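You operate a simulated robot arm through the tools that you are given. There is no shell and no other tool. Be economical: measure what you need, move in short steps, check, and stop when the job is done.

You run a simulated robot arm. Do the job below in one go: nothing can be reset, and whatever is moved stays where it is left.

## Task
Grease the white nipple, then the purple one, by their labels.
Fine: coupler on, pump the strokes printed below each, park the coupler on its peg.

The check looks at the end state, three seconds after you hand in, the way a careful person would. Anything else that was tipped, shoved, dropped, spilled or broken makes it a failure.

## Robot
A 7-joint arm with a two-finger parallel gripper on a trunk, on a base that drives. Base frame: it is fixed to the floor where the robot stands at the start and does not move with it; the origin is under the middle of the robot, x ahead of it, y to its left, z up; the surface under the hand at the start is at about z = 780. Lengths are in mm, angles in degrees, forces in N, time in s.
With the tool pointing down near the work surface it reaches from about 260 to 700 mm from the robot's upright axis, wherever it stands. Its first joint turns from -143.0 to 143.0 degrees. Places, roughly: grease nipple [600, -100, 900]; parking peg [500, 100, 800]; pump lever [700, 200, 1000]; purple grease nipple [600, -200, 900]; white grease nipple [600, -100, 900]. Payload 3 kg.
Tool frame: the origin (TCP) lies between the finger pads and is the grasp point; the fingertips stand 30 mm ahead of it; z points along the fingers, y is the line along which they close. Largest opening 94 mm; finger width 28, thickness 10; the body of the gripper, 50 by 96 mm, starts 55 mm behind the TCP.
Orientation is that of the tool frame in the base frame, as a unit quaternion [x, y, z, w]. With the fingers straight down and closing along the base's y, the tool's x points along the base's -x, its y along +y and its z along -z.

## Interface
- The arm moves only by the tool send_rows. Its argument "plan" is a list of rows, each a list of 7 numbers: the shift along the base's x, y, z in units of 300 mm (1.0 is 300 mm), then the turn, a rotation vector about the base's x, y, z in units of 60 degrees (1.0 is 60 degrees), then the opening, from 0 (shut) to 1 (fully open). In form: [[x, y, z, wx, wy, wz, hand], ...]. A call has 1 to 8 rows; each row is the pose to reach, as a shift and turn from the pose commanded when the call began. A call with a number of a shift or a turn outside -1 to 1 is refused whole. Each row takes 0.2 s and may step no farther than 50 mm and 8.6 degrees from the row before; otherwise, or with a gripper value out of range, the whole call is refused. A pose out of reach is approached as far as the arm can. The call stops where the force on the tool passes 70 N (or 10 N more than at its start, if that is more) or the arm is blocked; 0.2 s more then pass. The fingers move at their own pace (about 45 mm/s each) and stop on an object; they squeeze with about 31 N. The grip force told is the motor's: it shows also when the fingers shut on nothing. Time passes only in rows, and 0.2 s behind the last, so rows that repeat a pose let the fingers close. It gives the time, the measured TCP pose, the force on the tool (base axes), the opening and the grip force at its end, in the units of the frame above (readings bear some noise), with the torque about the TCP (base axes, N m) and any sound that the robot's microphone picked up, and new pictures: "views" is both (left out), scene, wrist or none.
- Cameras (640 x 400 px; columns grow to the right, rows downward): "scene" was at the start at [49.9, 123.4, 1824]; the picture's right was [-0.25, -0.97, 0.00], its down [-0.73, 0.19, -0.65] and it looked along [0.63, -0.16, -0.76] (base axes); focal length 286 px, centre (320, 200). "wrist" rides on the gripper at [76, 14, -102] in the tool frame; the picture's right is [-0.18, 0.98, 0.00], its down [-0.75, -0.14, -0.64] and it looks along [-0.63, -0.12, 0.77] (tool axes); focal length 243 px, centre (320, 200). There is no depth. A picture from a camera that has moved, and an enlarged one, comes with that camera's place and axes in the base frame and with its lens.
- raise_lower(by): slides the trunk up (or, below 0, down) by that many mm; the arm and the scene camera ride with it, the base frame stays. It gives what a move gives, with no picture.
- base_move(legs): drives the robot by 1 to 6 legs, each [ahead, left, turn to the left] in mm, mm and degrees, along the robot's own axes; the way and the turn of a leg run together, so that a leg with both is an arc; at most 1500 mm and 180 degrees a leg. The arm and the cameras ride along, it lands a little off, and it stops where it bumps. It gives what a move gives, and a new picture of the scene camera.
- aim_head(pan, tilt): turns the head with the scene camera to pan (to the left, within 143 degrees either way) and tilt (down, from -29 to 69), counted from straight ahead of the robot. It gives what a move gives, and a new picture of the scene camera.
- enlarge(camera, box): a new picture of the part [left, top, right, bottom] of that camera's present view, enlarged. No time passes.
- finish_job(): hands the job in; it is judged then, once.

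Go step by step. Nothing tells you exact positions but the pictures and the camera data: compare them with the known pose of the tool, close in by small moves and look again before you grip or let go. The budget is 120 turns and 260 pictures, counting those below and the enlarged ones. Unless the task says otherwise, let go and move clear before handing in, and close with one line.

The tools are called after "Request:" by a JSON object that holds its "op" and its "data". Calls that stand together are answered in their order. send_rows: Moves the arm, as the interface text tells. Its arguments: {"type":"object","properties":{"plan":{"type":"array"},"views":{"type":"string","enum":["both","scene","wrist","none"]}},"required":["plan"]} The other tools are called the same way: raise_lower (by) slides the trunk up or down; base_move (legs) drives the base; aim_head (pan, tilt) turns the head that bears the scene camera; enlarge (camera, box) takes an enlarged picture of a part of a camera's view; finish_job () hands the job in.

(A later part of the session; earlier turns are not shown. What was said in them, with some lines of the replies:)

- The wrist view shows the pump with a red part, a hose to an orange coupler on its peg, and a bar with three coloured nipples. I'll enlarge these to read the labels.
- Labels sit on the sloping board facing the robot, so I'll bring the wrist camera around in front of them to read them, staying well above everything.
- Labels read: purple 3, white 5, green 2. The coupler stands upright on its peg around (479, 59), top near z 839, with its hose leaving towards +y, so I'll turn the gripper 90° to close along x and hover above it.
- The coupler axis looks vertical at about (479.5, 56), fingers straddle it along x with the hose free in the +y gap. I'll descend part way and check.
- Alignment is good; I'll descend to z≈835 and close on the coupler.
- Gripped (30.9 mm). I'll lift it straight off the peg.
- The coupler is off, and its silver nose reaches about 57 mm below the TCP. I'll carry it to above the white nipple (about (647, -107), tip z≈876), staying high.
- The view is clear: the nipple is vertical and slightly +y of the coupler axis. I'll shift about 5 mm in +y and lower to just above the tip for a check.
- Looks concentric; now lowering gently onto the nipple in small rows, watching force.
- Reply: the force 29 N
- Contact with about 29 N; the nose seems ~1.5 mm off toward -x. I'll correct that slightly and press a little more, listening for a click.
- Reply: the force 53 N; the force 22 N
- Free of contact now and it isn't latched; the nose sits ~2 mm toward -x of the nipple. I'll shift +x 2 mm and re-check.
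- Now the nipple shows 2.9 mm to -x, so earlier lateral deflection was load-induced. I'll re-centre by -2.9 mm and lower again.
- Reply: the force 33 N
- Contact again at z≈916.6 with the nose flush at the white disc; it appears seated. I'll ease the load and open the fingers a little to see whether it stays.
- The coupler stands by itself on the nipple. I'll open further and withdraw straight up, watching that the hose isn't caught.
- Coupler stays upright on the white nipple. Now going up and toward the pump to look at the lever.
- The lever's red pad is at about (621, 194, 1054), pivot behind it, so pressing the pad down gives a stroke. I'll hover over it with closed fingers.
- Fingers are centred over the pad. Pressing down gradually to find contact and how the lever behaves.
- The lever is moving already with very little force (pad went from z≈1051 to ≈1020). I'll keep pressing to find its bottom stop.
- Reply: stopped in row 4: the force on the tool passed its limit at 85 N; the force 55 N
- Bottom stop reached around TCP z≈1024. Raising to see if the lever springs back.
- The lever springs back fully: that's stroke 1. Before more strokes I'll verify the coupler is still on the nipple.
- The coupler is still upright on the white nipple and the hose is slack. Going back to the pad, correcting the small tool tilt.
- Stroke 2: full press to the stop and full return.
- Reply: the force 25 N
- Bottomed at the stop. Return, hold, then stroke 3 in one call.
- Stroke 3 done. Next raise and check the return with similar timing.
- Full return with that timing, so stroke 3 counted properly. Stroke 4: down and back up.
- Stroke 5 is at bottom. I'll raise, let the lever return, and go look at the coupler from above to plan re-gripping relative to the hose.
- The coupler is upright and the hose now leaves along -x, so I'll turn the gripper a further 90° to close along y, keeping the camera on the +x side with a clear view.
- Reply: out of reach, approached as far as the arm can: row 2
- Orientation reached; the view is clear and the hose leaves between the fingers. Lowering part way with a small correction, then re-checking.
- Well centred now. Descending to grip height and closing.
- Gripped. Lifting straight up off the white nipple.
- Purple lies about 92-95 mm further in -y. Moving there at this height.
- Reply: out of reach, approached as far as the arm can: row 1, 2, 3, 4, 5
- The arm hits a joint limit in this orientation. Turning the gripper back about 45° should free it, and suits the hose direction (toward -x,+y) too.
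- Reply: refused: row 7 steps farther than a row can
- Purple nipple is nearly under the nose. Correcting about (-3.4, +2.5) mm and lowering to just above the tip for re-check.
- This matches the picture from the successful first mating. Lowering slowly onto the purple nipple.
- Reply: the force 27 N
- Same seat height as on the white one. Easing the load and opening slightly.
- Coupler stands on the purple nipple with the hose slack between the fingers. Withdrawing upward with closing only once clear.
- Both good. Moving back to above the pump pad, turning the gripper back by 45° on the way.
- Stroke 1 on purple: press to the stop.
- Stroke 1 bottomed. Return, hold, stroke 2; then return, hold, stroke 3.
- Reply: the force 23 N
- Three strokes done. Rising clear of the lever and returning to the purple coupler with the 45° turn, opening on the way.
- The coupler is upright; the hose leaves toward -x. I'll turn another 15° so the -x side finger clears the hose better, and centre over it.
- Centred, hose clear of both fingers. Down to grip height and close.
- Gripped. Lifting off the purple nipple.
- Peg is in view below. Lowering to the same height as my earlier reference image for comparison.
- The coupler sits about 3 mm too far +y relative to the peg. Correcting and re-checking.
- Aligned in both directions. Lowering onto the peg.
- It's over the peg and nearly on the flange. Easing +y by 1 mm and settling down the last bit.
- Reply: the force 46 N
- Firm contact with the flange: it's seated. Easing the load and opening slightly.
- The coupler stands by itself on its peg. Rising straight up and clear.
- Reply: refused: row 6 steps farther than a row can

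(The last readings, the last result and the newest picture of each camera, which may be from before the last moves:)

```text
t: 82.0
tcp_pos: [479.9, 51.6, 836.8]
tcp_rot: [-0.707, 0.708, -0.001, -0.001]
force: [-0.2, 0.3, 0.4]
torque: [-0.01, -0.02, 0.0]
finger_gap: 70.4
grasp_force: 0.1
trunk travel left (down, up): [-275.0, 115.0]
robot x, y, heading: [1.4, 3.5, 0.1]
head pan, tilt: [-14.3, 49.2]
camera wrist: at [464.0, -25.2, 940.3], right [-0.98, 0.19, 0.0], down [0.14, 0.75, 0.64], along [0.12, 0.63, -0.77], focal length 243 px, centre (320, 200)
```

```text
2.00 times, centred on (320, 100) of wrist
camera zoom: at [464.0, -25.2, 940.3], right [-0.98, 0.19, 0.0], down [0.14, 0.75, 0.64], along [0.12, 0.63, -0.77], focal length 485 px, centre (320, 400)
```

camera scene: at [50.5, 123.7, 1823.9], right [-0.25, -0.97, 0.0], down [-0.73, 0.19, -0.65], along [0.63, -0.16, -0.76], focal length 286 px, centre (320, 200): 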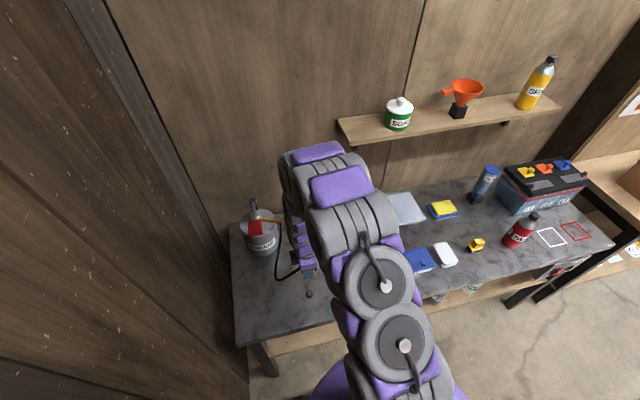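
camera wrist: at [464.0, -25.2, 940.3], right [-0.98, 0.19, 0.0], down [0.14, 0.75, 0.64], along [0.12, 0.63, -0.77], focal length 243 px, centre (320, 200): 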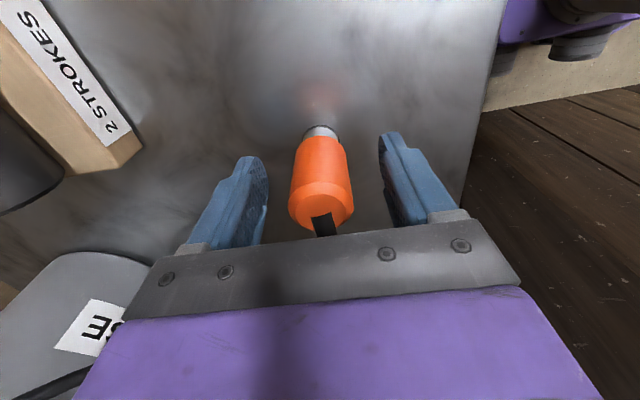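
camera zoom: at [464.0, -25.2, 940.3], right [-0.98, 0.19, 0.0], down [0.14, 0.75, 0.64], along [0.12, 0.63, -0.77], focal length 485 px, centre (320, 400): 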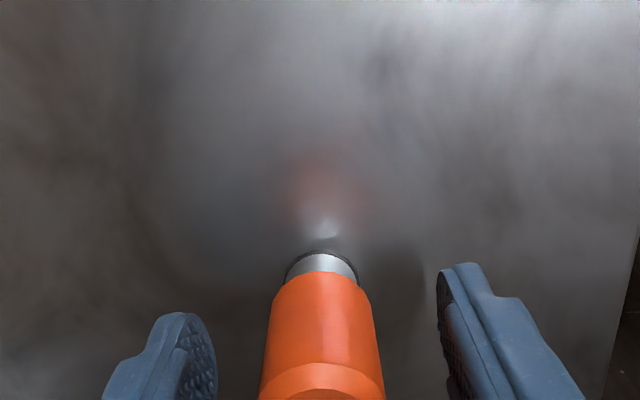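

One row was too long a step; sending a gentler version.

Request:
{"op": "send_rows", "data": {"plan": [[0, 0, 0.05, 0, 0, 0, 0.75], [0, 0, 0.15, 0, 0, 0, 0.75], [0, 0, 0.3, 0, 0, 0, 0.75], [0, 0, 0.45, 0, 0, 0, 0.75], [0, 0, 0.6, 0, 0, 0, 0.75], [0, -0.1, 0.7, 0, 0, 0, 0.75], [0, -0.22, 0.78, 0, 0, 0, 0.75], [0, -0.35, 0.82, 0, 0, 0, 0.75]], "views": "both"}}

Request:
{"op": "enlarge", "data": {"camera": "scene", "box": [220, 180, 400, 310]}}

Request:
{"op": "enlarge", "data": {"camera": "wrist", "box": [200, 0, 440, 200]}}

```text
t: 83.8
tcp_pos: [475.4, -56.5, 1083.8]
tcp_rot: [-0.707, 0.707, 0.002, 0.0]
force: [-0.3, -1.2, 0.5]
torque: [0.03, 0.0, -0.02]
finger_gap: 70.5
grasp_force: 0.0
trunk travel left (down, up): [-275.0, 115.0]
robot x, y, heading: [2.5, -1.5, -0.1]
head pan, tilt: [-14.3, 49.2]
camera scene: at [50.6, 116.0, 1824.4], right [-0.25, -0.97, 0.0], down [-0.73, 0.19, -0.65], along [0.63, -0.16, -0.76], focal length 286 px, centre (320, 200)
camera wrist: at [460.1, -132.9, 1186.7], right [-0.98, 0.18, 0.0], down [0.14, 0.75, 0.64], along [0.12, 0.63, -0.77], focal length 243 px, centre (320, 200)
```

scene: 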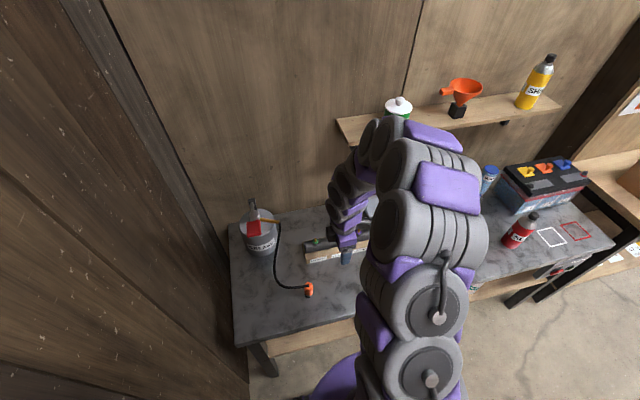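
wrist: 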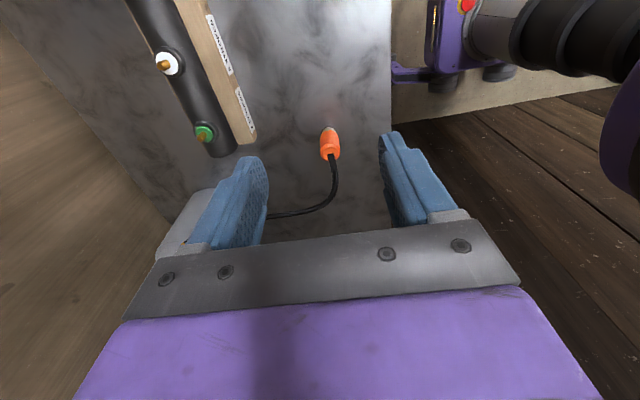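

```text
3.08 times, centred on (310, 245) of scene
camera zoom: at [50.6, 116.0, 1824.4], right [-0.25, -0.97, 0.0], down [-0.73, 0.19, -0.65], along [0.63, -0.16, -0.76], focal length 880 px, centre (351, 62)
```

zoom: 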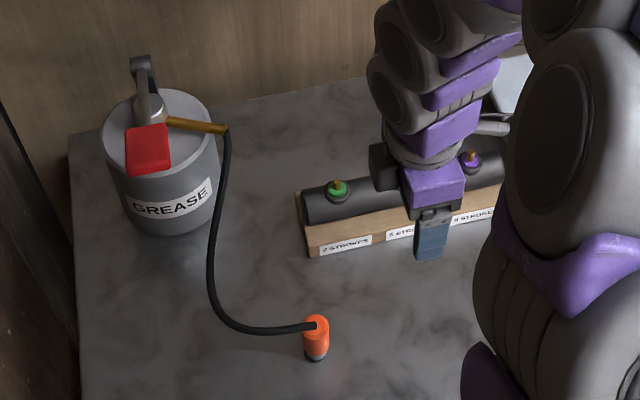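

```text
2.00 times, centred on (320, 100) of wrist
camera zoom: at [460.1, -132.9, 1186.7], right [-0.98, 0.18, 0.0], down [0.14, 0.75, 0.64], along [0.12, 0.63, -0.77], focal length 485 px, centre (320, 400)
```

zoom: 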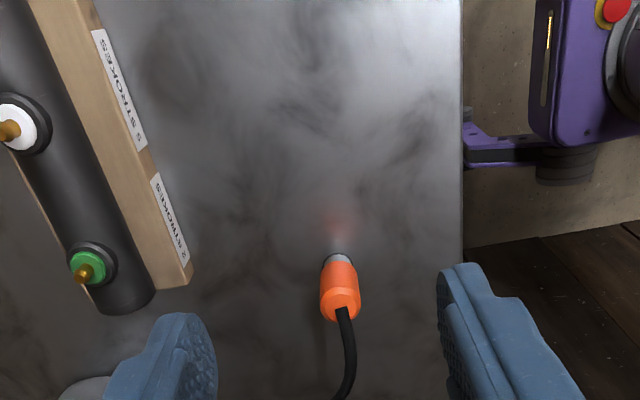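

The coupler is upright on its peg, the lever is up, the nipple bar is undisturbed and the arm is clear, so I'm handing in.

Request:
{"op": "finish_job", "data": {}}

```text
The job is handed in.
```

I greased the white nipple with 5 strokes, then the purple with 3, as their labels say. The coupler is parked upright on its peg, and nothing else looked disturbed in the last pictures. There was no click or sound when the coupler seated or while pumping. That it was on rests on it standing upright on each nipple by itself, and I counted strokes as full lever travel to the stop and back.
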